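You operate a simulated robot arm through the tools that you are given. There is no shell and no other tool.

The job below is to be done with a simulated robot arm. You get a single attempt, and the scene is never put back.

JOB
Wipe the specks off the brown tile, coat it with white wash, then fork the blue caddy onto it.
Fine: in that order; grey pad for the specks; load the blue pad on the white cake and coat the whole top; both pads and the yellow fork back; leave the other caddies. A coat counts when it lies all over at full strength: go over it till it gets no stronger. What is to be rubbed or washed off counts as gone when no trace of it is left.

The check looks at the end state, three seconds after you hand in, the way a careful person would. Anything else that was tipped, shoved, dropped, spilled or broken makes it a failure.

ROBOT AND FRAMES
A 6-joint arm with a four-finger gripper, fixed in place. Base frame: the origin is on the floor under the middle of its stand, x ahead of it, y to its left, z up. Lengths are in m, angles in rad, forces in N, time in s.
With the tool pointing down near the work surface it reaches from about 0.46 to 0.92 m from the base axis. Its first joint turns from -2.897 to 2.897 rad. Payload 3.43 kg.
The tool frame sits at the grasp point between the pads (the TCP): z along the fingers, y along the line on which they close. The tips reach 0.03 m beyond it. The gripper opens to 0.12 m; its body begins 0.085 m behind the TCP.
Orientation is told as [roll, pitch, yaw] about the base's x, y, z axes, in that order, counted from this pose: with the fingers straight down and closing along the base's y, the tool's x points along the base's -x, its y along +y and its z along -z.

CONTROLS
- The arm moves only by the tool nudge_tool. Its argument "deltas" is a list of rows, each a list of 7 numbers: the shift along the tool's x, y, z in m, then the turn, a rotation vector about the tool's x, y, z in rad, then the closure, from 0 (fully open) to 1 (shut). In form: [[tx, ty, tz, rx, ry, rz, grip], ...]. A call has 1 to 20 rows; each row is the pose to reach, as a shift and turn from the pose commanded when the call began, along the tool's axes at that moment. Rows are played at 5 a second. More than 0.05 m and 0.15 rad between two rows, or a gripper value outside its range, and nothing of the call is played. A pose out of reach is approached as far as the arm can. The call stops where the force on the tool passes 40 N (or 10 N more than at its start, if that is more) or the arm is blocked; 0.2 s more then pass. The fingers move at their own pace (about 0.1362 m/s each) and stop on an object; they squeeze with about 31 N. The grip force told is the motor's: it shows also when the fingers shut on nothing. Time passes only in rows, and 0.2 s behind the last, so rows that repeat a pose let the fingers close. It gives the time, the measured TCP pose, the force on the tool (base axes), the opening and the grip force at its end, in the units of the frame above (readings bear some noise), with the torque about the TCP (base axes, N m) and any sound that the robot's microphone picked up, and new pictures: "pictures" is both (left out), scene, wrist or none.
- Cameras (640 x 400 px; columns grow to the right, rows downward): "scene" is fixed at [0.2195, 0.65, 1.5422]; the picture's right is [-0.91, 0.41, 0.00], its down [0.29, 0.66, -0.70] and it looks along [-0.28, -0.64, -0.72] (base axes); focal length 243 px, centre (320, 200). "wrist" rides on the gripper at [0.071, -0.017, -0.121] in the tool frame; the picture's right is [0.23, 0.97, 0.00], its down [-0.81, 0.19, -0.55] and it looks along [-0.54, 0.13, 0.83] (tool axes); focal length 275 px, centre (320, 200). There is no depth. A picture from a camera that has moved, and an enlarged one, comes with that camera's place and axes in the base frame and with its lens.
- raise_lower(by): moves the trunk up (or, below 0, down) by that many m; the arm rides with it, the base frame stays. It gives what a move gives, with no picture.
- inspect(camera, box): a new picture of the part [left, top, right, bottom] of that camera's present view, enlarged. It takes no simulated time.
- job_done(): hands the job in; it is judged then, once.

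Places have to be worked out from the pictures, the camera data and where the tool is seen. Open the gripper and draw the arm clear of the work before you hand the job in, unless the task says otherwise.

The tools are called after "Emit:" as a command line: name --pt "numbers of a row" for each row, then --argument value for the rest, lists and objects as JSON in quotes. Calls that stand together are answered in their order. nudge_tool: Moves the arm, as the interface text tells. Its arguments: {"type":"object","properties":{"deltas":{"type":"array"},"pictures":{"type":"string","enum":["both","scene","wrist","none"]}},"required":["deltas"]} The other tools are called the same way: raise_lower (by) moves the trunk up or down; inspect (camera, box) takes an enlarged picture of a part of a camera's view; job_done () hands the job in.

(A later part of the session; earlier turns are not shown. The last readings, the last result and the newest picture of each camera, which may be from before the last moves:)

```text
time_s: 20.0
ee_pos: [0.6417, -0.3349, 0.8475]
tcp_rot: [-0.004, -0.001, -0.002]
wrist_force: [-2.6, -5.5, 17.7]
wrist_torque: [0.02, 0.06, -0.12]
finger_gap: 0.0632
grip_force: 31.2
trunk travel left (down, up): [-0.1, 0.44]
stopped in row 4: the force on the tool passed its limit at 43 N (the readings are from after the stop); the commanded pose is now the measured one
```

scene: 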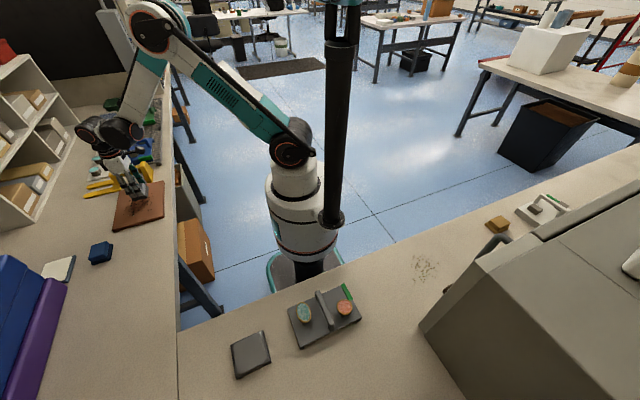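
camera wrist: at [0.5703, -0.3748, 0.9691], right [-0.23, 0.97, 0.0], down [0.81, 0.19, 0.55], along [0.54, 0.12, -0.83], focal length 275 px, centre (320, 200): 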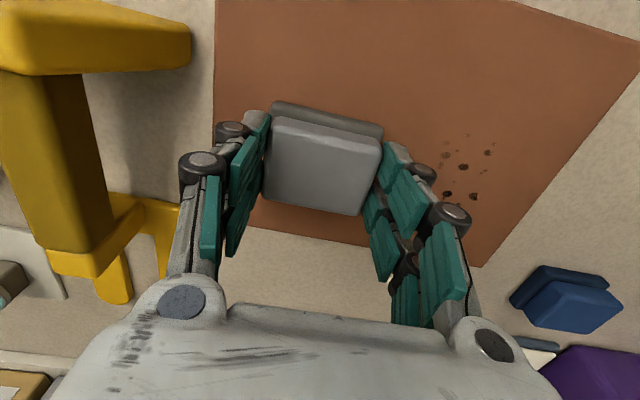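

Pushing in +y bites harder than −y. I'll lift, go back to the +y side and wipe only in −y strokes, first at x≈0.625.

Emit:
nudge_tool --pt "0 0 -0.008 -0.004 0 -0.002 1" --pt "0.008 0.035 -0.01 -0.004 0 -0.002 1" --pt "0.0167 0.075 -0.01 -0.004 0 -0.002 1" --pt "0.0167 0.11 -0.01 -0.004 0 -0.002 1" --pt "0.0167 0.11 -0.004 -0.004 0 -0.002 1" --pt "0.0167 0.108 -0.001 -0.004 0 -0.002 1" --pt "0.0167 0.1 -0.0008 -0.004 0 -0.002 1" --pt "0.0167 0.088 -0.0008 -0.004 0 -0.002 1" --pt "0.0167 0.076 -0.0008 -0.004 0 -0.002 1" --pt "0.0167 0.064 -0.0008 -0.004 0 -0.002 1" --pt "0.0167 0.052 -0.0008 -0.004 0 -0.002 1" --pt "0.0167 0.04 -0.0008 -0.004 0 -0.002 1" --pt "0.0167 0.028 -0.0008 -0.004 0 -0.002 1" --pt "0.0167 0.016 -0.0008 -0.004 0 -0.002 1" --pt "0.0167 0.004 -0.0008 -0.004 0 -0.002 1" --pt "0.0167 -0.008 -0.0008 -0.004 0 -0.002 1" --pt "0.0167 -0.02 -0.0008 -0.004 0 -0.002 1" --pictures "wrist"

Emit:
inspect --camera "scene" --box '[96, 160, 176, 230]'

```text
time_s: 23.6
ee_pos: [0.6268, -0.3532, 0.8476]
tcp_rot: [0.0, 0.0, 0.001]
wrist_force: [-0.9, 11.0, 14.7]
wrist_torque: [0.33, 0.03, 0.02]
finger_gap: 0.0633
grip_force: 31.0
trunk travel left (down, up): [-0.1, 0.44]
camera wrist: at [0.5559, -0.3698, 0.9687], right [-0.23, 0.97, 0.0], down [0.81, 0.19, 0.55], along [0.54, 0.13, -0.83], focal length 275 px, centre (320, 200)
```

wrist: 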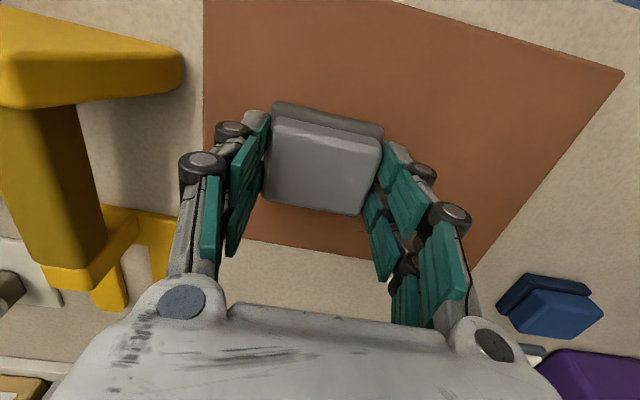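

```text
5.71 times, centred on (136, 195) of scene
camera zoom: at [0.2195, 0.65, 1.5422], right [-0.91, 0.41, 0.0], down [0.29, 0.66, -0.7], along [-0.28, -0.64, -0.72], focal length 1388 px, centre (1371, 229)
```

zoom: 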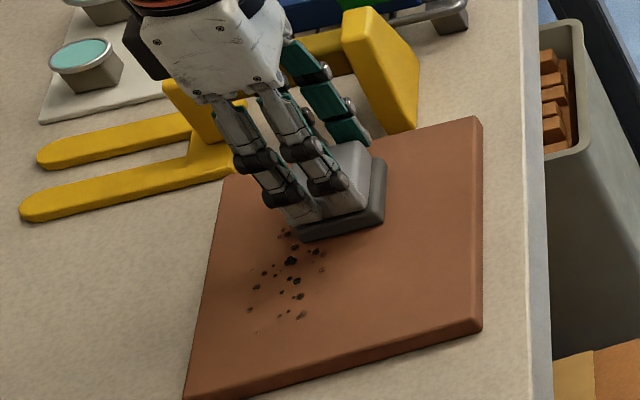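

The −y stroke worked cleanly at a steady 15 N. Next is the same stroke at x≈0.66.

Emit:
nudge_tool --pt "0 0 -0.009 0 0 0 1" --pt "-0.017 0.04 -0.01 0 0 0 1" --pt "-0.035 0.08 -0.01 0 0 0 1" --pt "-0.035 0.125 -0.01 0 0 0 1" --pt "-0.035 0.13 -0.004 0 0 0 1" --pt "-0.035 0.128 -0.0003 0 0 0 1" --pt "-0.035 0.12 0 0 0 0 1" --pt "-0.035 0.108 0 0 0 0 1" --pt "-0.035 0.096 0 0 0 0 1" --pt "-0.035 0.084 0 0 0 0 1" --pt "-0.035 0.072 0 0 0 0 1" --pt "-0.035 0.06 0 0 0 0 1" --pt "-0.035 0.048 0 0 0 0 1" --pt "-0.035 0.036 0 0 0 0 1" --pt "-0.035 0.024 0 0 0 0 1" --pt "-0.035 0.012 0 0 0 0 1" --pt "-0.035 0.0 0 0 0 0 1" --pt "-0.035 -0.006 0 0 0 0 1" --pictures "none"

Emit:
inspect --camera "scene" --box '[96, 160, 176, 230]'

```text
time_s: 27.4
ee_pos: [0.6618, -0.3597, 0.8486]
tcp_rot: [0.003, 0.001, -0.001]
wrist_force: [-1.7, 6.6, 9.2]
wrist_torque: [0.08, 0.06, -0.04]
finger_gap: 0.0633
grip_force: 30.8
trunk travel left (down, up): [-0.1, 0.44]
```

```text
5.71 times, centred on (136, 195) of scene
camera zoom: at [0.2195, 0.65, 1.5422], right [-0.91, 0.41, 0.0], down [0.29, 0.66, -0.7], along [-0.28, -0.64, -0.72], focal length 1388 px, centre (1371, 229)
```

zoom: 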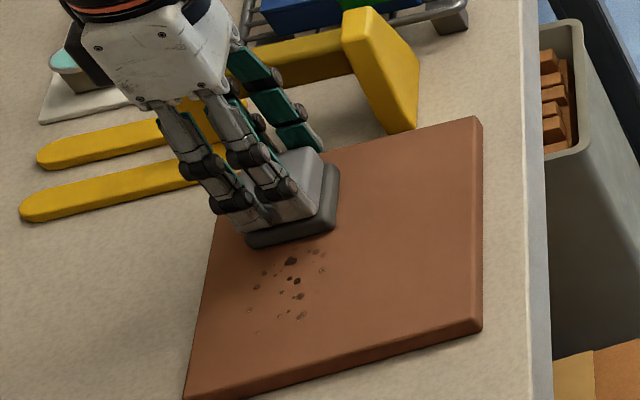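

Those specks faded but did not vanish, because the press was lighter here (9 N). I'll repeat at x≈0.655, about 1 mm deeper.

Emit:
nudge_tool --pt "0 0 -0.009 0 0 0 1" --pt "0.003 0.045 -0.01 0 0 0 1" --pt "0.005 0.09 -0.01 0 0 0 1" --pt "0.005 0.13 -0.01 0 0 0 1" --pt "0.005 0.136 -0.004 0 0 0 1" --pt "0.005 0.134 0.0004 0 0 0 1" --pt "0.005 0.124 0.001 0 0 0 1" --pt "0.005 0.112 0.001 0 0 0 1" --pt "0.005 0.1 0.001 0 0 0 1" --pt "0.005 0.088 0.001 0 0 0 1" --pt "0.005 0.076 0.001 0 0 0 1" --pt "0.005 0.064 0.001 0 0 0 1" --pt "0.005 0.052 0.001 0 0 0 1" --pt "0.005 0.04 0.001 0 0 0 1" --pt "0.005 0.028 0.001 0 0 0 1" --pt "0.005 0.016 0.001 0 0 0 1" --pt "0.005 0.006 0.001 0 0 0 1" --pictures "none"

Emit:
inspect --camera "scene" --box '[96, 160, 176, 230]'

```text
time_s: 31.0
ee_pos: [0.6555, -0.3552, 0.8474]
tcp_rot: [0.0, 0.0, 0.001]
wrist_force: [-0.7, 3.4, 4.9]
wrist_torque: [0.17, 0.01, 0.03]
finger_gap: 0.0632
grip_force: 31.1
trunk travel left (down, up): [-0.1, 0.44]
```

```text
5.71 times, centred on (136, 195) of scene
camera zoom: at [0.2195, 0.65, 1.5422], right [-0.91, 0.41, 0.0], down [0.29, 0.66, -0.7], along [-0.28, -0.64, -0.72], focal length 1388 px, centre (1371, 229)
```

zoom: 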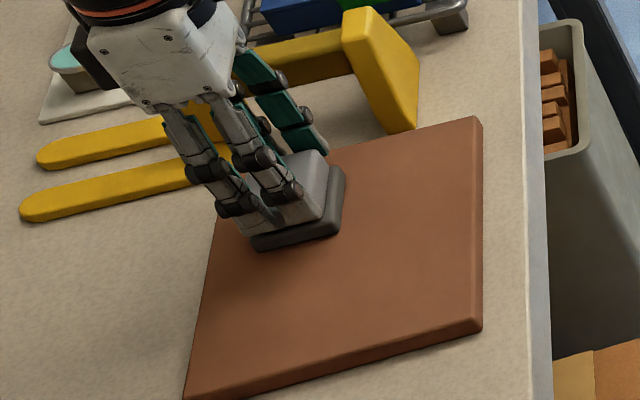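

The tile now looks clean from the scene camera. I'll lift the pad, carry it back above its home and inspect the whole tile closely.

Emit:
nudge_tool --pt "0 0 -0.03 0 0 0 1" --pt "0 0 -0.055 0 0 0 1" --pt "0.005 0.045 -0.055 0 0 0 1" --pt "0.01 0.09 -0.055 0 0 0 1" --pt "0.015 0.135 -0.055 0 0 0 1" --pt "0.02 0.18 -0.055 0 0 0 1" --pt "0.025 0.225 -0.055 0 0 0 1" --pt "0.0267 0.2627 -0.055 0 0 0 1" --pictures "both"

Emit:
inspect --camera "scene" --box '[104, 172, 168, 236]'

Emit:
inspect --camera "scene" --box '[118, 185, 158, 215]'

Emit:
inspect --camera "wrist" --box '[200, 80, 440, 230]'

```text
time_s: 32.8
ee_pos: [0.628, -0.0905, 0.9014]
tcp_rot: [0.001, 0.001, -0.002]
wrist_force: [0.1, -0.1, -0.4]
wrist_torque: [0.02, -0.03, 0.02]
finger_gap: 0.0633
grip_force: 31.6
trunk travel left (down, up): [-0.1, 0.44]
camera wrist: at [0.5582, -0.1082, 1.0232], right [-0.23, 0.97, 0.0], down [0.81, 0.19, 0.55], along [0.54, 0.13, -0.83], focal length 275 px, centre (320, 200)
```

scene: 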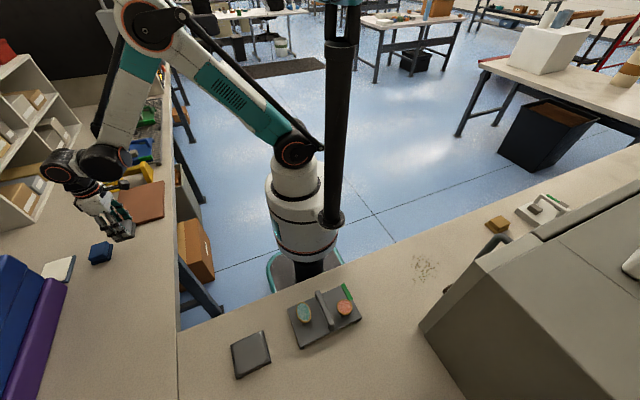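
wrist: 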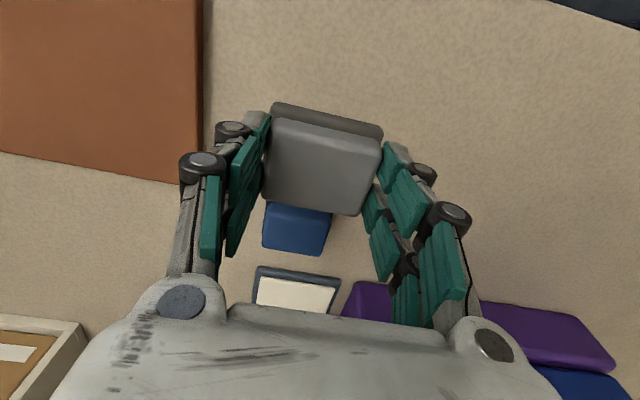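

```text
6.25 times, centred on (136, 204) of scene
camera zoom: at [0.2195, 0.65, 1.5422], right [-0.91, 0.41, 0.0], down [0.29, 0.66, -0.7], along [-0.28, -0.64, -0.72], focal length 1518 px, centre (1470, 175)
```

zoom: 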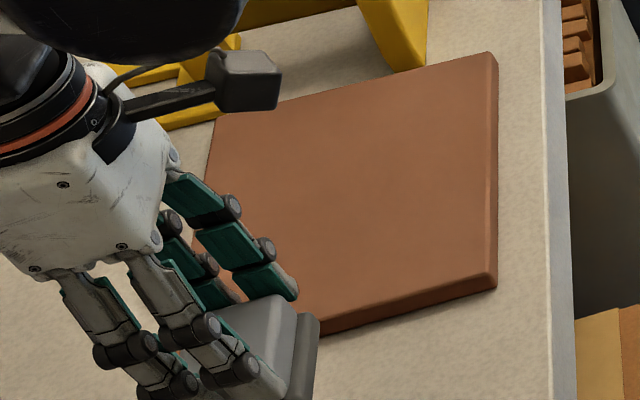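

```text
13.33 times, centred on (138, 200) of scene
camera zoom: at [0.2195, 0.65, 1.5422], right [-0.91, 0.41, 0.0], down [0.29, 0.66, -0.7], along [-0.28, -0.64, -0.72], focal length 3239 px, centre (2747, 200)
```

zoom: 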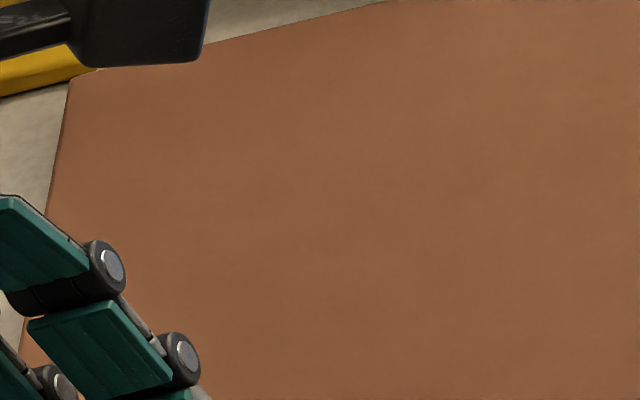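

```text
2.67 times, centred on (320, 155) of wrist
camera zoom: at [0.5582, -0.1082, 1.0232], right [-0.23, 0.97, 0.0], down [0.81, 0.19, 0.55], along [0.54, 0.13, -0.83], focal length 734 px, centre (320, 320)
```

zoom: 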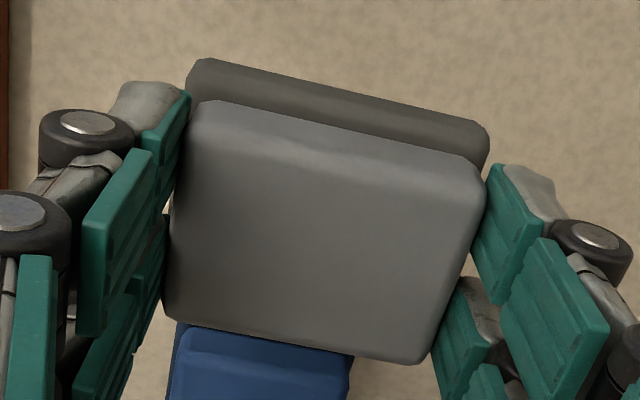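

The tile looks clean except for a corner hidden by the gripper. I'll slide the arm 0.12 m towards +y in free air to expose it.

Emit:
nudge_tool --pt "0 0.04 -0.01 0 0 0 1" --pt "0 0.08 -0.02 0 0 0 1" --pt "0 0.12 -0.03 0 0 0 1" --pictures "none"

Emit:
inspect --camera "scene" --box '[104, 172, 168, 236]'

Emit:
inspect --camera "scene" --box '[108, 195, 148, 225]'

```text
time_s: 33.6
ee_pos: [0.6311, 0.0299, 0.9334]
tcp_rot: [0.003, 0.0, 0.0]
wrist_force: [0.9, -0.2, 0.1]
wrist_torque: [0.01, -0.01, -0.03]
finger_gap: 0.0634
grip_force: 30.7
trunk travel left (down, up): [-0.1, 0.44]
```

```text
6.25 times, centred on (136, 204) of scene
camera zoom: at [0.2195, 0.65, 1.5422], right [-0.91, 0.41, 0.0], down [0.29, 0.66, -0.7], along [-0.28, -0.64, -0.72], focal length 1518 px, centre (1470, 175)
```

zoom: 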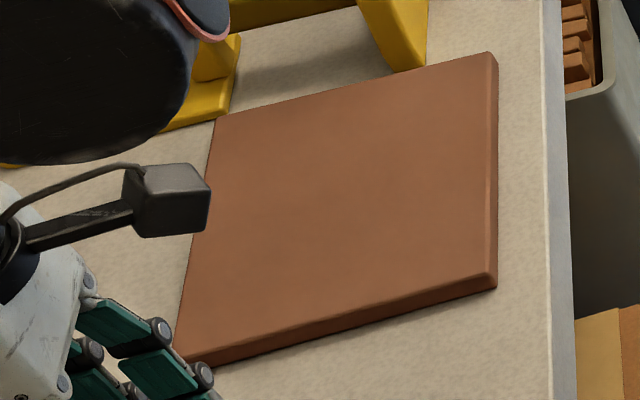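

```text
13.33 times, centred on (128, 210) of scene
camera zoom: at [0.2195, 0.65, 1.5422], right [-0.91, 0.41, 0.0], down [0.29, 0.66, -0.7], along [-0.28, -0.64, -0.72], focal length 3239 px, centre (2880, 67)
```

zoom: 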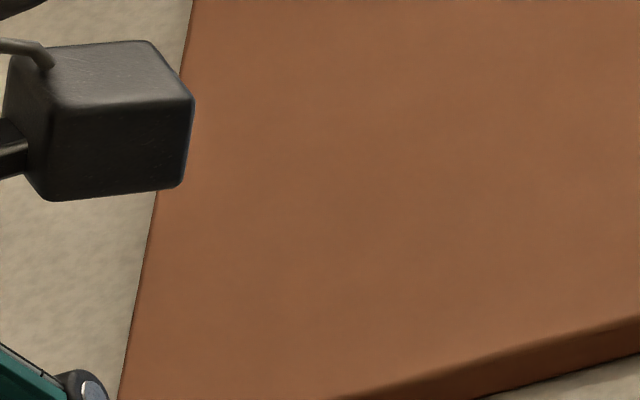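

It looks clean. To be sure that no faint trace is left, I'll make a second full pass, starting with the last strip at x≈0.66.

Emit:
nudge_tool --pt "-0.006 -0.045 0.01 0 0 0 1" --pt "-0.012 -0.09 0.02 0 0 0 1" --pt "-0.018 -0.135 0.03 0 0 0 1" --pt "-0.025 -0.18 0.04 0 0 0 1" --pt "-0.0317 -0.22 0.055 0 0 0 1" --pt "-0.0317 -0.25 0.07 0 0 0 1" --pt "-0.0317 -0.2528 0.08 0 0 0 1" --pt "-0.0317 -0.2528 0.085 0 0 0 1" --pt "-0.0317 -0.263 0.0856 0 0 0 1" --pt "-0.0317 -0.276 0.0856 0 0 0 1" --pt "-0.0317 -0.289 0.0856 0 0 0 1" --pt "-0.0317 -0.302 0.0856 0 0 0 1" --pt "-0.0317 -0.315 0.0856 0 0 0 1" --pt "-0.0317 -0.328 0.0856 0 0 0 1" --pt "-0.0317 -0.341 0.0856 0 0 0 1" --pt "-0.0317 -0.354 0.0856 0 0 0 1" --pt "-0.0317 -0.367 0.0856 0 0 0 1" --pt "-0.0317 -0.38 0.0856 0 0 0 1" --pt "-0.0317 -0.388 0.0856 0 0 0 1" --pictures "wrist"

```text
time_s: 37.1
ee_pos: [0.6596, -0.3268, 0.8467]
tcp_rot: [0.004, 0.001, 0.005]
wrist_force: [-2.1, 8.7, 23.2]
wrist_torque: [0.17, 0.06, 0.12]
finger_gap: 0.0633
grip_force: 30.9
trunk travel left (down, up): [-0.1, 0.44]
stopped in row 17: the force on the tool passed its limit at 41 N (the readings are from after the stop); the commanded pose is now the measured one
camera wrist: at [0.589, -0.3449, 0.9682], right [-0.23, 0.97, 0.0], down [0.81, 0.19, 0.55], along [0.54, 0.13, -0.83], focal length 275 px, centre (320, 200)
```

wrist: 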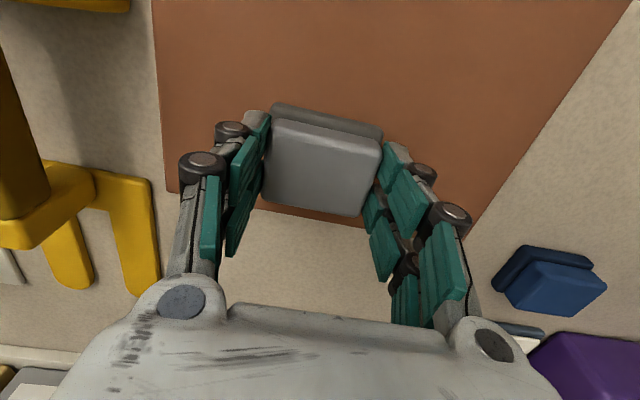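

Good firm pressure on that strip. I'll finish its end a bit lighter and then do the strip at x≈0.63 again.

Emit:
nudge_tool --pt "0 -0.008 -0.0012 0.004 0 0.005 1" --pt "0 -0.02 -0.0012 0.004 0 0.005 1" --pt "0 -0.033 -0.0012 0.004 0 0.005 1" --pt "0 -0.033 -0.01 0.004 0 0.005 1" --pt "0.012 0.01 -0.011 0.004 0 0.005 1" --pt "0.024 0.055 -0.011 0.004 0 0.005 1" --pt "0.03 0.1 -0.011 0.004 0 0.005 1" --pt "0.03 0.102 -0.003 0.004 0 0.005 1" --pt "0.03 0.098 -0.0008 0.004 0 0.005 1" --pt "0.03 0.085 -0.0006 0.004 0 0.005 1" --pt "0.03 0.072 -0.0006 0.004 0 0.005 1" --pt "0.03 0.059 -0.0006 0.004 0 0.005 1" --pt "0.03 0.046 -0.0006 0.004 0 0.005 1" --pt "0.03 0.033 -0.0006 0.004 0 0.005 1" --pt "0.03 0.02 -0.0006 0.004 0 0.005 1" --pt "0.03 0.007 -0.0006 0.004 0 0.005 1" --pt "0.03 -0.006 -0.0006 0.004 0 0.005 1" --pt "0.03 -0.019 -0.0006 0.004 0 0.005 1" --pt "0.03 -0.033 -0.0006 0.004 0 0.005 1" --pictures "none"

```text
time_s: 41.2
ee_pos: [0.6301, -0.3613, 0.8468]
tcp_rot: [0.001, 0.002, -0.003]
wrist_force: [-1.8, 9.2, 20.3]
wrist_torque: [0.1, 0.08, 0.08]
finger_gap: 0.0633
grip_force: 31.1
trunk travel left (down, up): [-0.1, 0.44]
stopped in row 19: the force on the tool passed its limit at 41 N (the readings are from after the stop); the commanded pose is now the measured one
```

Two more strips follow for the second pass, at x≈0.60 and then at x≈0.685, slightly lighter.

Emit:
nudge_tool --pt "0 0 -0.01 0.001 -0.002 -0.003 1" --pt "0.012 0.045 -0.011 0.001 -0.002 -0.003 1" --pt "0.024 0.09 -0.011 0.001 -0.002 -0.003 1" --pt "0.03 0.135 -0.011 0.001 -0.002 -0.003 1" --pt "0.03 0.137 -0.004 0.001 -0.002 -0.003 1" --pt "0.03 0.132 -0.0012 0.001 -0.002 -0.003 1" --pt "0.03 0.12 -0.001 0.001 -0.002 -0.003 1" --pt "0.03 0.107 -0.001 0.001 -0.002 -0.003 1" --pt "0.03 0.094 -0.001 0.001 -0.002 -0.003 1" --pt "0.03 0.081 -0.001 0.001 -0.002 -0.003 1" --pt "0.03 0.068 -0.001 0.001 -0.002 -0.003 1" --pt "0.03 0.055 -0.001 0.001 -0.002 -0.003 1" --pt "0.03 0.042 -0.001 0.001 -0.002 -0.003 1" --pt "0.03 0.029 -0.001 0.001 -0.002 -0.003 1" --pt "0.03 0.016 -0.001 0.001 -0.002 -0.003 1" --pt "0.03 0.003 -0.001 0.001 -0.002 -0.003 1" --pt "0.03 -0.003 -0.01 0.001 -0.002 -0.003 1" --pictures "none"

```text
time_s: 44.8
ee_pos: [0.6008, -0.3676, 0.8557]
tcp_rot: [-0.002, -0.001, 0.002]
wrist_force: [0.4, 0.7, 0.0]
wrist_torque: [0.0, 0.0, 0.0]
finger_gap: 0.0634
grip_force: 31.3
trunk travel left (down, up): [-0.1, 0.44]
```

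Now the outer strip at x≈0.683.

Emit:
nudge_tool --pt "-0.025 0.035 -0.002 0 0 0 1" --pt "-0.05 0.07 -0.002 0 0 0 1" --pt "-0.075 0.105 -0.002 0 0 0 1" --pt "-0.083 0.139 -0.002 0 0 0 1" --pt "-0.083 0.139 0.006 0 0 0 1" --pt "-0.083 0.135 0.0093 0 0 0 1" --pt "-0.083 0.123 0.0098 0 0 0 1" --pt "-0.083 0.11 0.0098 0 0 0 1" --pt "-0.083 0.097 0.0098 0 0 0 1" --pt "-0.083 0.084 0.0098 0 0 0 1" --pt "-0.083 0.071 0.0098 0 0 0 1" --pt "-0.083 0.058 0.0098 0 0 0 1" --pt "-0.083 0.045 0.0098 0 0 0 1" --pt "-0.083 0.032 0.0098 0 0 0 1" --pt "-0.083 0.019 0.0098 0 0 0 1" --pt "-0.083 0.006 0.0098 0 0 0 1" --pictures "none"

```text
time_s: 48.2
ee_pos: [0.683, -0.3588, 0.846]
tcp_rot: [-0.002, -0.002, -0.001]
wrist_force: [0.4, 16.9, 26.3]
wrist_torque: [0.83, 0.0, 0.03]
finger_gap: 0.063
grip_force: 31.6
trunk travel left (down, up): [-0.1, 0.44]
```

The second pass is complete with firm contact. I'll lift and carry the grey pad back above its home spot.

Emit:
nudge_tool --pt "0 0 -0.03 0 0 0 1" --pt "0.005 0.02 -0.055 0 0 0 1" --pt "0.015 0.065 -0.055 0 0 0 1" --pt "0.025 0.11 -0.055 0 0 0 1" --pt "0.035 0.155 -0.055 0 0 0 1" --pt "0.045 0.2 -0.055 0 0 0 1" --pt "0.0548 0.24 -0.05 0 0 0 1" --pt "0.0548 0.2661 -0.03 0 0 0 1" --pt "0.0548 0.2661 -0.005 0 0 0 1" --pt "0.0548 0.2661 0.01 0 0 0 1" --pictures "wrist"

Emit:
inspect --camera "scene" --box '[104, 205, 168, 261]'

Emit:
inspect --camera "wrist" --box '[200, 80, 440, 230]'

```text
time_s: 50.4
ee_pos: [0.6283, -0.0936, 0.8353]
tcp_rot: [0.0, -0.003, 0.0]
wrist_force: [0.0, -0.1, 0.3]
wrist_torque: [0.01, -0.02, 0.01]
finger_gap: 0.0635
grip_force: 30.9
trunk travel left (down, up): [-0.1, 0.44]
camera wrist: at [0.5566, -0.1099, 0.9571], right [-0.23, 0.97, 0.0], down [0.81, 0.19, 0.55], along [0.54, 0.13, -0.83], focal length 275 px, centre (320, 200)
```

wrist: 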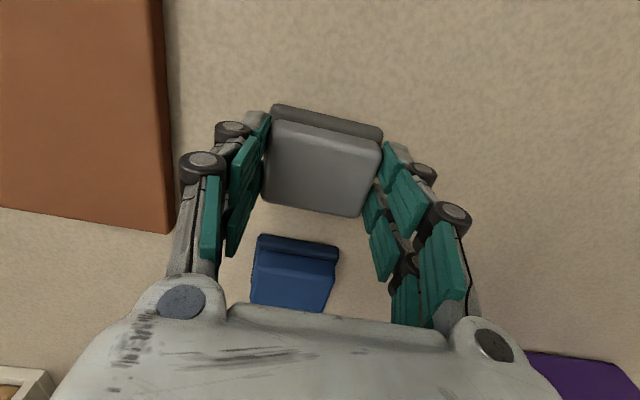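

```text
7.14 times, centred on (136, 233) of scene
camera zoom: at [0.2195, 0.65, 1.5422], right [-0.91, 0.41, 0.0], down [0.29, 0.66, -0.7], along [-0.28, -0.64, -0.72], focal length 1735 px, centre (1634, -36)
```

zoom: 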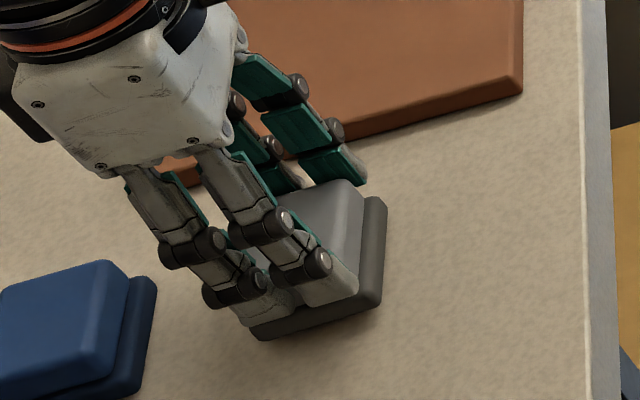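

```text
2.67 times, centred on (320, 155) of wrist
camera zoom: at [0.5566, -0.1099, 0.9571], right [-0.23, 0.97, 0.0], down [0.81, 0.19, 0.55], along [0.54, 0.13, -0.83], focal length 734 px, centre (320, 320)
```

zoom: 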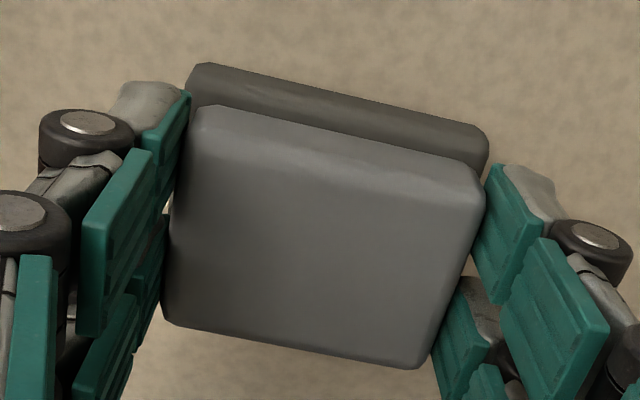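

The pad has crept about 2–3 mm up in the fingers, so it should touch the bench near TCP z 0.829. I'll lower in small steps and watch the force.

Emit:
nudge_tool --pt "0 0 0.003 0 0 0 1" --pt "0 0 0.005 0 0 0 1" --pt "0 0 0.007 0 0 0 1" --pictures "none"

```text
time_s: 51.4
ee_pos: [0.6281, -0.0947, 0.831]
tcp_rot: [0.001, -0.005, 0.0]
wrist_force: [-0.8, 2.3, 26.2]
wrist_torque: [0.01, 0.25, -0.01]
finger_gap: 0.0634
grip_force: 31.5
trunk travel left (down, up): [-0.1, 0.44]
stopped in row 3: the force on the tool passed its limit at 42 N (the readings are from after the stop); the commanded pose is now the measured one
```

The pad is on the bench. I'll relax the press by about 2 mm and open the fingers.

Emit:
nudge_tool --pt "0 0 -0.002 0 -0.005 0 1" --pt "0 0 -0.002 0 -0.005 0 1" --pt "0 0 -0.002 0 -0.005 0 0.4" --pt "0 0 -0.002 0 -0.005 0 0.2" --pt "0 0 -0.002 0 -0.005 0 0" --pt "0 0 -0.002 0 -0.005 0 0" --pt "0 0 -0.04 0 -0.005 0 0" --pt "0 0 -0.08 0 -0.005 0 0" --pt "0 0 -0.12 0 -0.005 0 0" --pictures "both"

Emit:
inspect --camera "scene" --box '[96, 180, 176, 260]'

Emit:
inspect --camera "wrist" --box '[0, 0, 400, 250]'

```text
time_s: 53.4
ee_pos: [0.6232, -0.0938, 0.9486]
tcp_rot: [0.0, -0.008, 0.0]
wrist_force: [0.3, 0.3, 0.1]
wrist_torque: [0.0, 0.03, -0.02]
finger_gap: 0.1203
grip_force: 0.0
trunk travel left (down, up): [-0.1, 0.44]
camera wrist: at [0.5522, -0.1102, 1.0699], right [-0.23, 0.97, 0.0], down [0.81, 0.19, 0.56], along [0.54, 0.13, -0.83], focal length 275 px, centre (320, 200)
```

scene: 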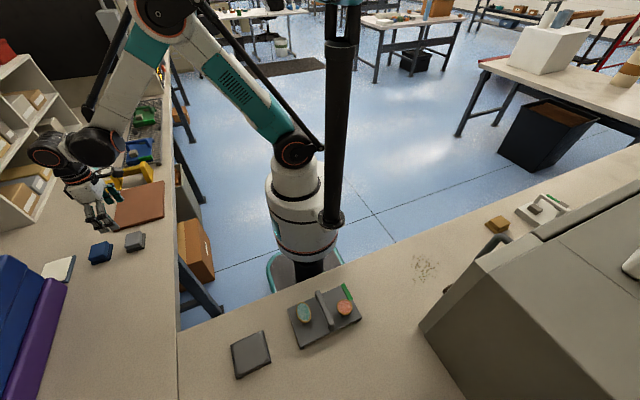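
wrist: 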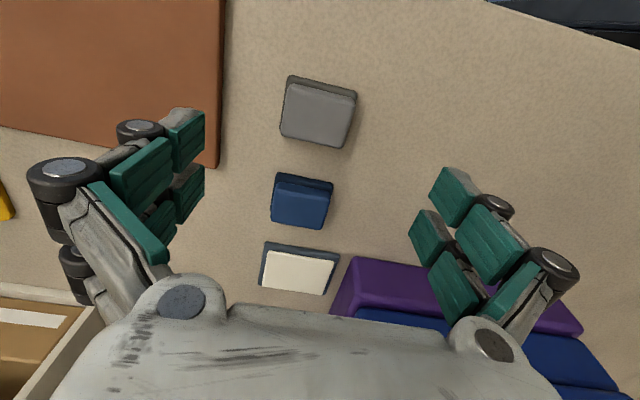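

```text
5.00 times, centred on (136, 220) of scene
camera zoom: at [0.2195, 0.65, 1.5422], right [-0.91, 0.41, 0.0], down [0.29, 0.66, -0.7], along [-0.28, -0.64, -0.72], focal length 1215 px, centre (1240, 100)
```

zoom: 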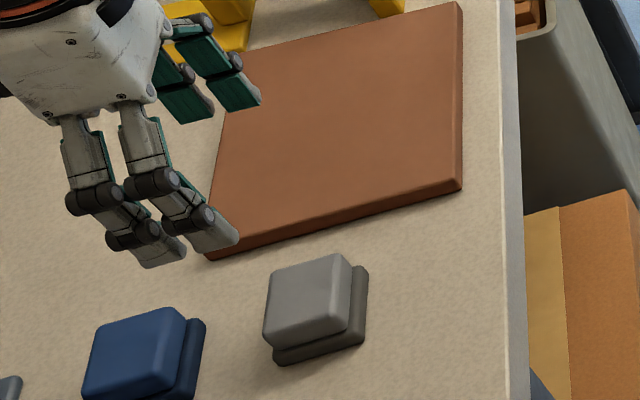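

```text
1.60 times, centred on (200, 125) of wrist
camera zoom: at [0.5522, -0.1102, 1.0699], right [-0.23, 0.97, 0.0], down [0.81, 0.19, 0.56], along [0.54, 0.13, -0.83], focal length 440 px, centre (512, 320)
```

zoom: 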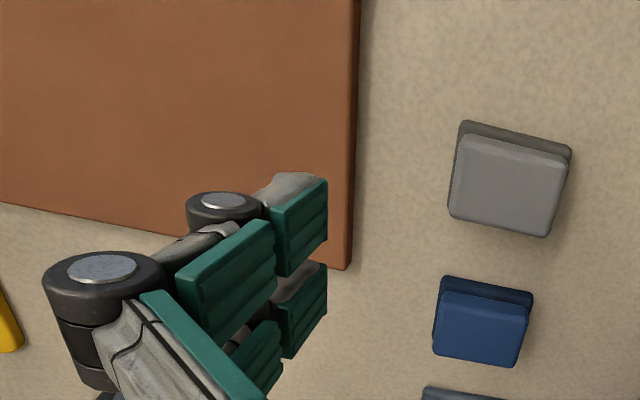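

The grey pad is back in place. Before coating I'll rise over the tile for a square look from above, to confirm that no trace of the specks remains.

Emit:
nudge_tool --pt "0.02 -0.035 -0.02 0 0.008 0 0" --pt "0.04 -0.07 -0.04 0 0.008 0 0" --pt "0.06 -0.105 -0.06 0 0.008 0 0" --pt "0.08 -0.14 -0.08 0 0.008 0 0" --pt "0.09 -0.175 -0.1 0 0.008 0 0" --pt "0.093 -0.21 -0.1 0 0.008 0 0" --pictures "wrist"

Emit:
inspect --camera "wrist" --box '[180, 60, 440, 250]'

Emit:
inspect --camera "scene" --box '[112, 222, 160, 258]'

```text
time_s: 54.8
ee_pos: [0.5347, -0.3056, 1.0505]
tcp_rot: [0.0, 0.0, 0.001]
wrist_force: [1.0, -0.2, 0.3]
wrist_torque: [0.02, 0.01, 0.0]
finger_gap: 0.1201
grip_force: 0.0
trunk travel left (down, up): [-0.1, 0.44]
camera wrist: at [0.4636, -0.3226, 1.1705], right [-0.23, 0.97, 0.0], down [0.81, 0.19, 0.55], along [0.54, 0.13, -0.83], focal length 275 px, centre (320, 200)
```

wrist: 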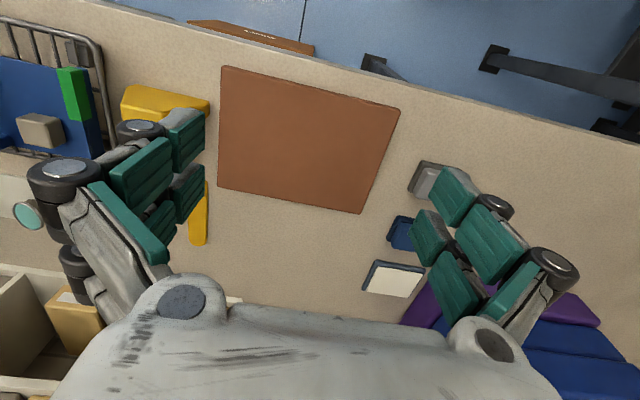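

```text
2.11 times, centred on (310, 155) of wrist
camera zoom: at [0.4636, -0.3226, 1.1705], right [-0.23, 0.97, 0.0], down [0.81, 0.19, 0.55], along [0.54, 0.13, -0.83], focal length 580 px, centre (341, 295)
```

zoom: 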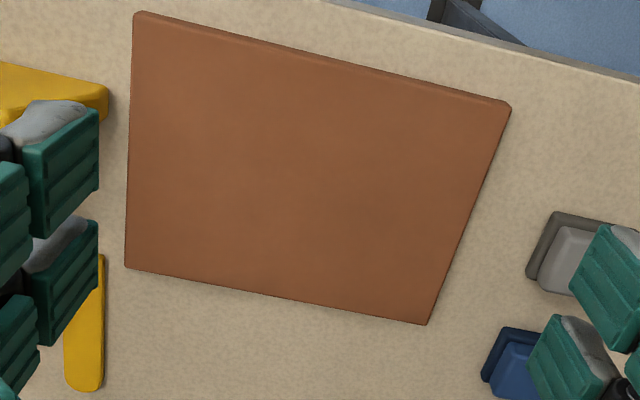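

```text
11.11 times, centred on (136, 240) of scene
camera zoom: at [0.2195, 0.65, 1.5422], right [-0.91, 0.41, 0.0], down [0.29, 0.66, -0.7], along [-0.28, -0.64, -0.72], focal length 2699 px, centre (2364, -244)
```

zoom: 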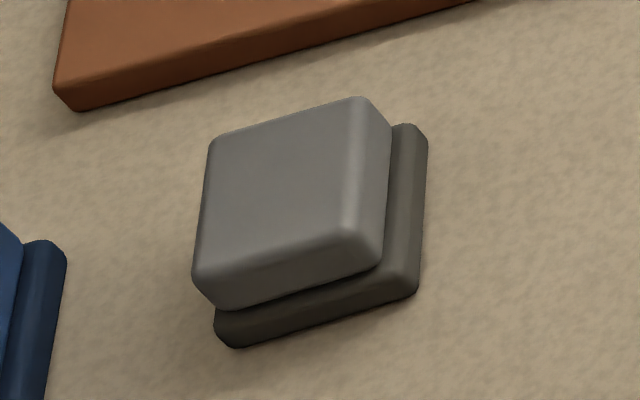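

No trace of specks is visible, and the tile did not move (x 0.541–0.710, y −0.425 to −0.195). Next is the blue pad, which I plan to grip with the fingers closing along x so they stay clear of the fork while coating. First I'll check the bins beside the cake.

Emit:
inspect --camera "scene" --box '[0, 240, 128, 320]'

Emit:
inspect --camera "wrist" --box '[350, 140, 640, 400]'

```text
5.00 times, centred on (64, 280) of scene
camera zoom: at [0.2195, 0.65, 1.5422], right [-0.91, 0.41, 0.0], down [0.29, 0.66, -0.7], along [-0.28, -0.64, -0.72], focal length 1215 px, centre (1600, -200)
```

zoom: 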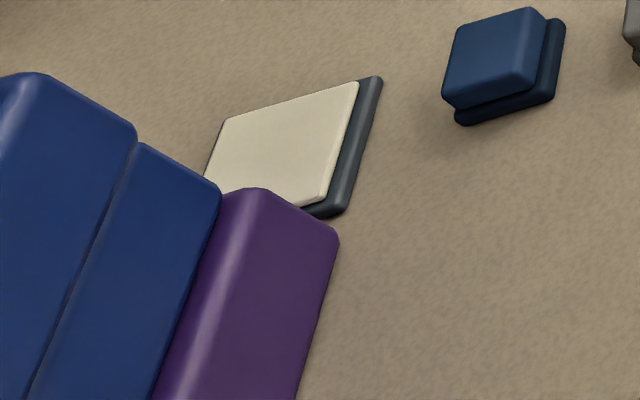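

```text
1.54 times, centred on (495, 270) of wrist
camera zoom: at [0.4636, -0.3226, 1.1705], right [-0.23, 0.97, 0.0], down [0.81, 0.19, 0.55], along [0.54, 0.13, -0.83], focal length 424 px, centre (51, 92)
```

zoom: 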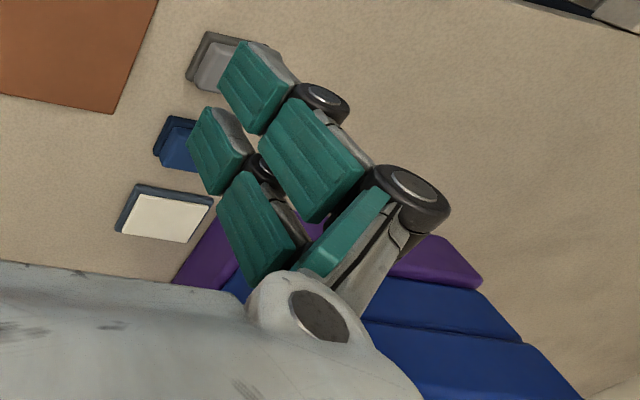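

The bins form a stack to about z 0.985 at x>0.82, y>0.005, right beside the cake. I'll therefore use yaw +90° so that the camera and wide palm stay clear of it. I'll rotate now while moving towards the blue pad.

Emit:
nudge_tool --pt "-0.015 0.008 0.004 0 0 -0.131 0" --pt "-0.03 0.016 0.008 0 0 -0.262 0" --pt "-0.045 0.024 0.012 0 0 -0.393 0" --pt "-0.06 0.032 0.016 0 0 -0.524 0" --pt "-0.075 0.04 0.02 0 0 -0.655 0" --pt "-0.09 0.048 0.024 0 0 -0.786 0" --pt "-0.105 0.056 0.028 0 0 -0.917 0" --pt "-0.12 0.064 0.032 0 0 -1.048 0" --pt "-0.135 0.072 0.036 0 0 -1.179 0" --pt "-0.15 0.08 0.04 0 0 -1.31 0" --pt "-0.17 0.092 0.045 0 0 -1.441 0" --pt "-0.19 0.104 0.05 0 0 -1.5708 0" --pictures "both"

Emit:
inspect --camera "wrist" --box '[200, 60, 440, 280]'

```text
time_s: 57.4
ee_pos: [0.7248, -0.1982, 0.9982]
tcp_rot: [0.001, -0.001, 1.572]
wrist_force: [-0.1, -0.6, -0.2]
wrist_torque: [0.01, 0.0, -0.01]
finger_gap: 0.12
grip_force: 0.0
trunk travel left (down, up): [-0.1, 0.44]
camera wrist: at [0.7431, -0.2697, 1.1195], right [-0.97, -0.23, 0.0], down [-0.19, 0.81, 0.55], along [-0.13, 0.54, -0.83], focal length 275 px, centre (320, 200)
```

scene: 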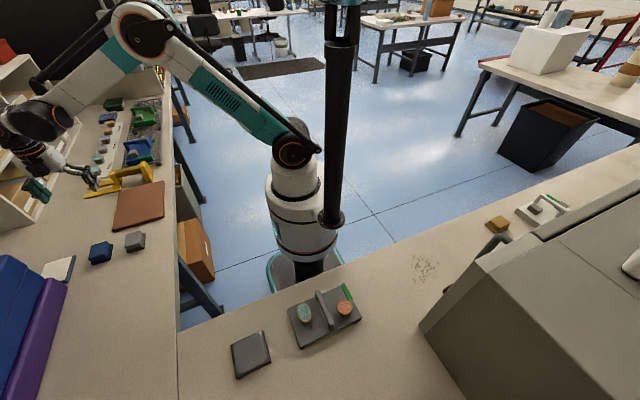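
wrist: 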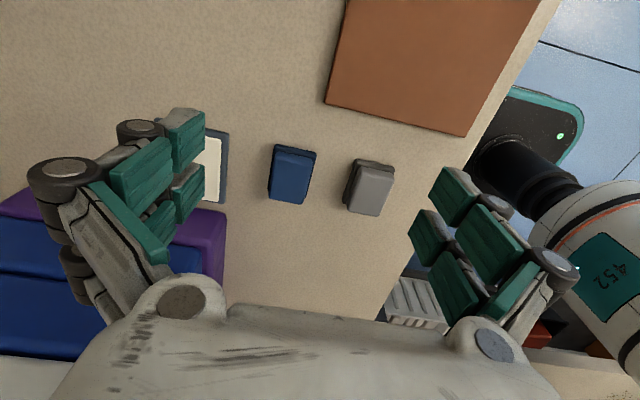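

```text
1.82 times, centred on (320, 170) of wrist
camera zoom: at [0.7431, -0.2697, 1.1195], right [-0.97, -0.23, 0.0], down [-0.19, 0.81, 0.55], along [-0.13, 0.54, -0.83], focal length 500 px, centre (320, 254)
```

zoom: 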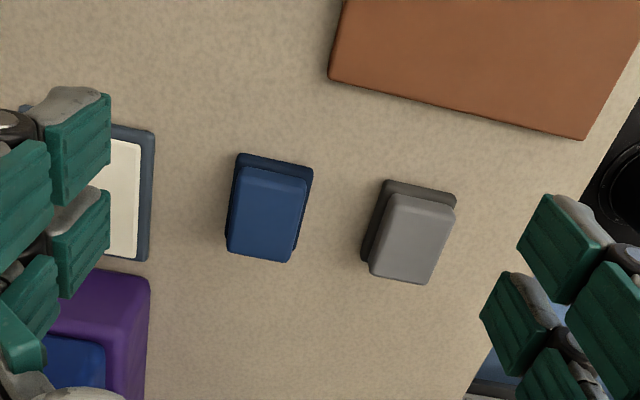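

Yaw +90° is reachable. The blue pad is centred at about (0.736,−0.090). Since the grey pad and cake tray are close on either side, I'll pre-close the fingers to about 0.084 m before descending over it.

Emit:
nudge_tool --pt "-0.03 -0.003 0.01 0 0 0 0.3" --pt "-0.06 -0.006 0.03 0 0 0 0.3" --pt "-0.09 -0.01 0.06 0 0 0 0.3" --pt "-0.108 -0.0115 0.095 0 0 0 0.3" --pt "-0.108 -0.0115 0.125 0 0 0 0.3" --pictures "wrist"

Emit:
inspect --camera "wrist" --box '[200, 60, 440, 210]'

Emit:
inspect --camera "scene" --box '[64, 215, 144, 275]'

```text
time_s: 58.6
ee_pos: [0.7373, -0.0935, 0.8714]
tcp_rot: [0.0, 0.0, 1.569]
wrist_force: [0.8, -0.5, -0.6]
wrist_torque: [-0.01, -0.03, 0.0]
finger_gap: 0.0839
grip_force: 0.0
trunk travel left (down, up): [-0.1, 0.44]
camera wrist: at [0.7559, -0.1652, 0.9924], right [-0.97, -0.23, 0.0], down [-0.19, 0.81, 0.55], along [-0.13, 0.54, -0.83], focal length 275 px, centre (320, 200)
```

wrist: 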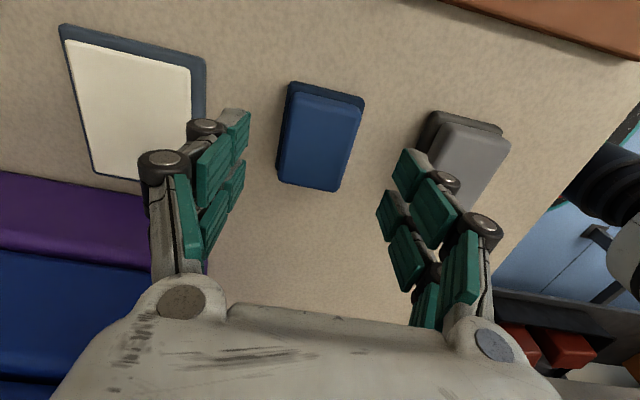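

```text
2.67 times, centred on (320, 135) of wrist
camera zoom: at [0.7559, -0.1652, 0.9924], right [-0.97, -0.23, 0.0], down [-0.19, 0.81, 0.55], along [-0.13, 0.54, -0.83], focal length 734 px, centre (320, 373)
```

zoom: 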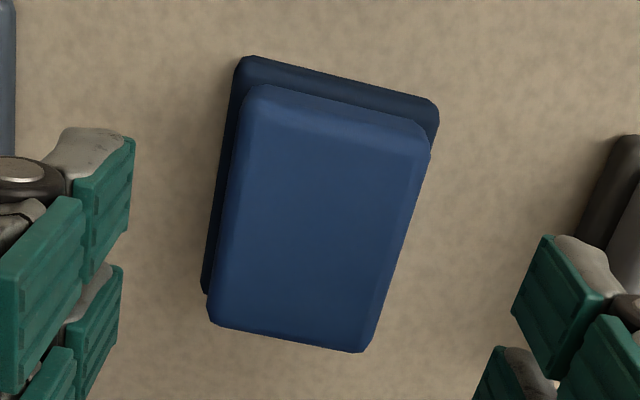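

```text
6.67 times, centred on (104, 245) of scene
camera zoom: at [0.2195, 0.65, 1.5422], right [-0.91, 0.41, 0.0], down [0.29, 0.66, -0.7], along [-0.28, -0.64, -0.72], focal length 1620 px, centre (1760, -100)
```

zoom: 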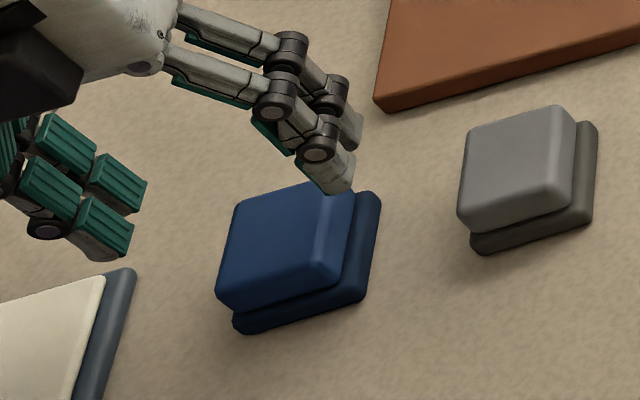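

The blue pad is well centred under the gripper (within about 2 mm). I'll descend to z≈0.832 and close on its grip block.

Emit:
nudge_tool --pt "0.0005 0 0.02 0 0 0 0.3" --pt "0.001 0 0.034 0 0 0 0.3" --pt "0.001 0 0.039 0 0 0 0.3" --pt "0.001 0 0.039 0 0 0 0.5" --pt "0.001 0 0.039 0 0 0 0.7" --pt "0.001 0 0.039 0 0 0 1.0" --pt "0.001 0 0.039 0 0 0 1.0" --pt "0.001 0 0.039 0 0 0 1.0" --pictures "wrist"

Emit:
inspect --camera "wrist" --box '[200, 60, 440, 210]'

Emit:
inspect --camera "scene" --box '[64, 215, 144, 275]'

```text
time_s: 60.4
ee_pos: [0.7374, -0.0941, 0.8333]
tcp_rot: [0.001, 0.001, 1.571]
wrist_force: [0.3, 0.0, 2.7]
wrist_torque: [0.0, -0.1, -0.01]
finger_gap: 0.0471
grip_force: 30.8
trunk travel left (down, up): [-0.1, 0.44]
camera wrist: at [0.7547, -0.1651, 0.9561], right [-0.97, -0.23, 0.0], down [-0.19, 0.81, 0.55], along [-0.13, 0.54, -0.83], focal length 275 px, centre (320, 200)
```

wrist: 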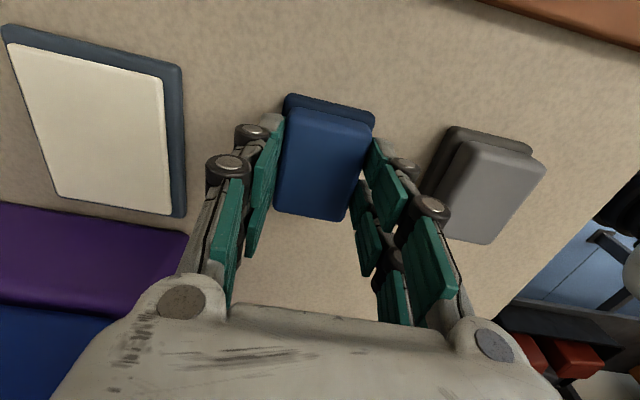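

```text
2.67 times, centred on (320, 135) of wrist
camera zoom: at [0.7547, -0.1651, 0.9561], right [-0.97, -0.23, 0.0], down [-0.19, 0.81, 0.55], along [-0.13, 0.54, -0.83], focal length 734 px, centre (320, 373)
```

zoom: 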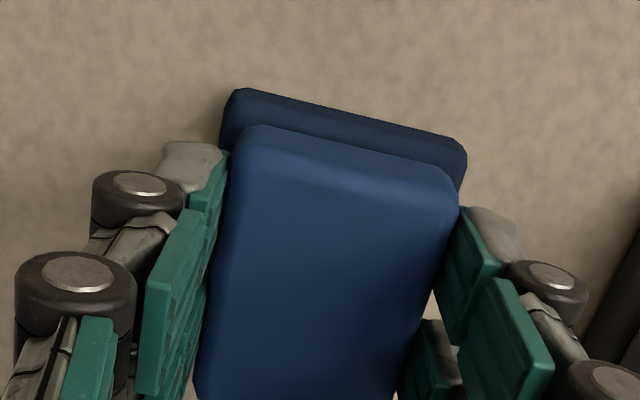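

```text
6.67 times, centred on (104, 245) of scene
camera zoom: at [0.2195, 0.65, 1.5422], right [-0.91, 0.41, 0.0], down [0.29, 0.66, -0.7], along [-0.28, -0.64, -0.72], focal length 1620 px, centre (1760, -100)
```

zoom: 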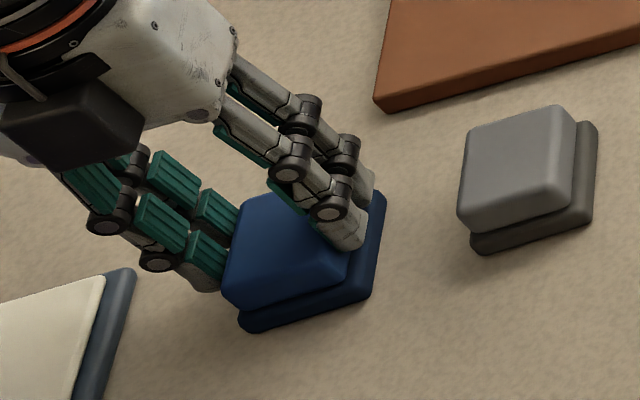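

The grip is firm at gap 0.047. The block was pulled about 3 mm towards −x while being centred, so its home is TCP (0.740,−0.094,0.833). The cake spans x 0.828–0.898, y −0.119 to −0.031. I'll lift and move above it, keeping y≈−0.079 to stay off the bin stack.

Emit:
nudge_tool --pt "0 0 -0.035 0 0 0 1" --pt "0 0 -0.068 0 0 0 1" --pt "-0.005 -0.04 -0.068 0 0 0 1" --pt "-0.01 -0.08 -0.068 0 0 0 1" --pt "-0.015 -0.1257 -0.068 0 0 0 1" --pictures "both"

Emit:
inspect --camera "scene" --box '[0, 200, 128, 300]'

```text
time_s: 61.6
ee_pos: [0.8633, -0.0804, 0.9015]
tcp_rot: [0.001, 0.001, 1.57]
wrist_force: [-0.4, 0.4, -0.7]
wrist_torque: [0.01, -0.03, -0.01]
finger_gap: 0.047
grip_force: 31.2
trunk travel left (down, up): [-0.1, 0.44]
camera wrist: at [0.8807, -0.1519, 1.0235], right [-0.97, -0.23, 0.0], down [-0.19, 0.81, 0.55], along [-0.13, 0.54, -0.83], focal length 275 px, centre (320, 200)
```

scene: 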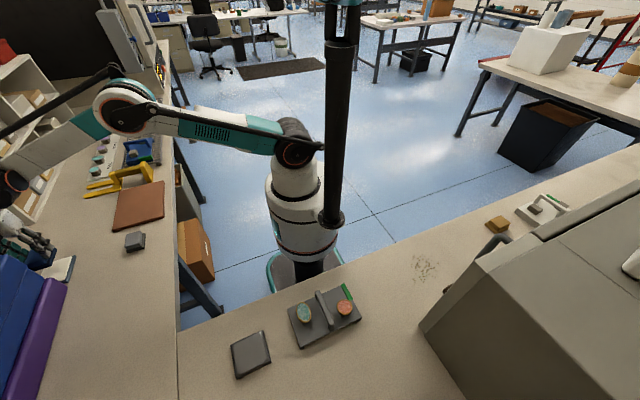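
wrist: 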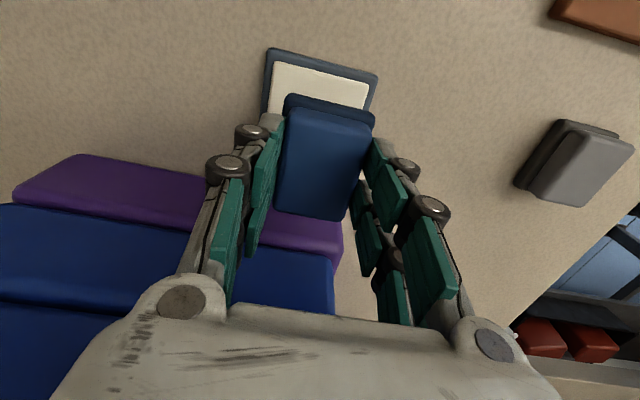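

```text
4.00 times, centred on (64, 250) of scene
camera zoom: at [0.2195, 0.65, 1.5422], right [-0.91, 0.41, 0.0], down [0.29, 0.66, -0.7], along [-0.28, -0.64, -0.72], focal length 972 px, centre (1344, 0)
```

zoom: 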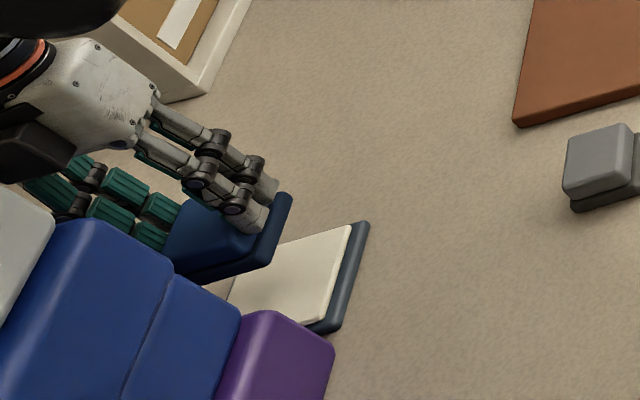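

The pad hovers beyond the cake's view as expected. I want to check the light-coloured thing at the far left of the scene picture and the clearance to the stack before lowering.

Emit:
inspect --camera "scene" --box '[0, 150, 80, 310]'

Emit:
inspect --camera "wrist" --box '[0, 30, 400, 330]'

```text
2.50 times, centred on (40, 230) of scene
camera zoom: at [0.2195, 0.65, 1.5422], right [-0.91, 0.41, 0.0], down [0.29, 0.66, -0.7], along [-0.28, -0.64, -0.72], focal length 607 px, centre (1020, 125)
```

zoom: 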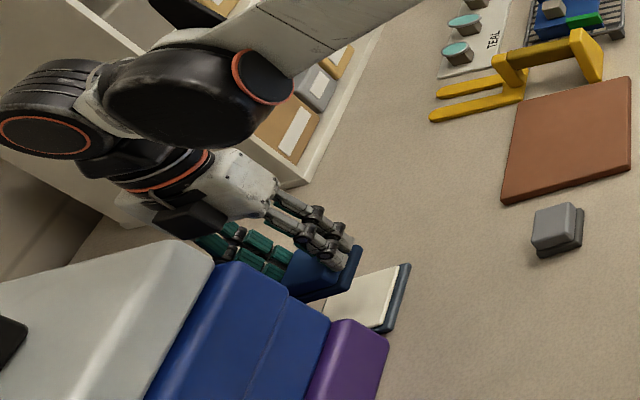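

```text
1.33 times, centred on (200, 180) of wrist
camera zoom: at [0.8807, -0.1519, 1.0235], right [-0.97, -0.23, 0.0], down [-0.19, 0.81, 0.55], along [-0.13, 0.54, -0.83], focal length 367 px, centre (480, 227)
```

zoom: 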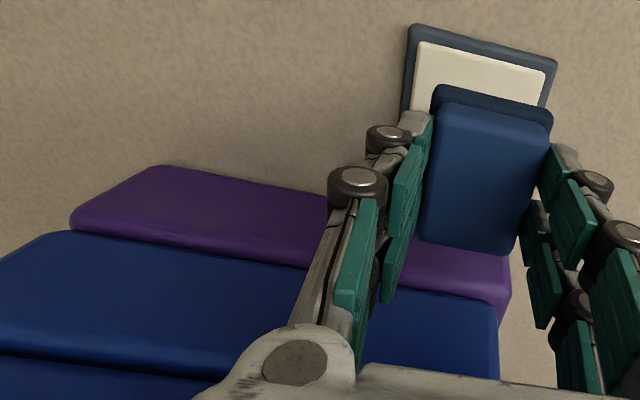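

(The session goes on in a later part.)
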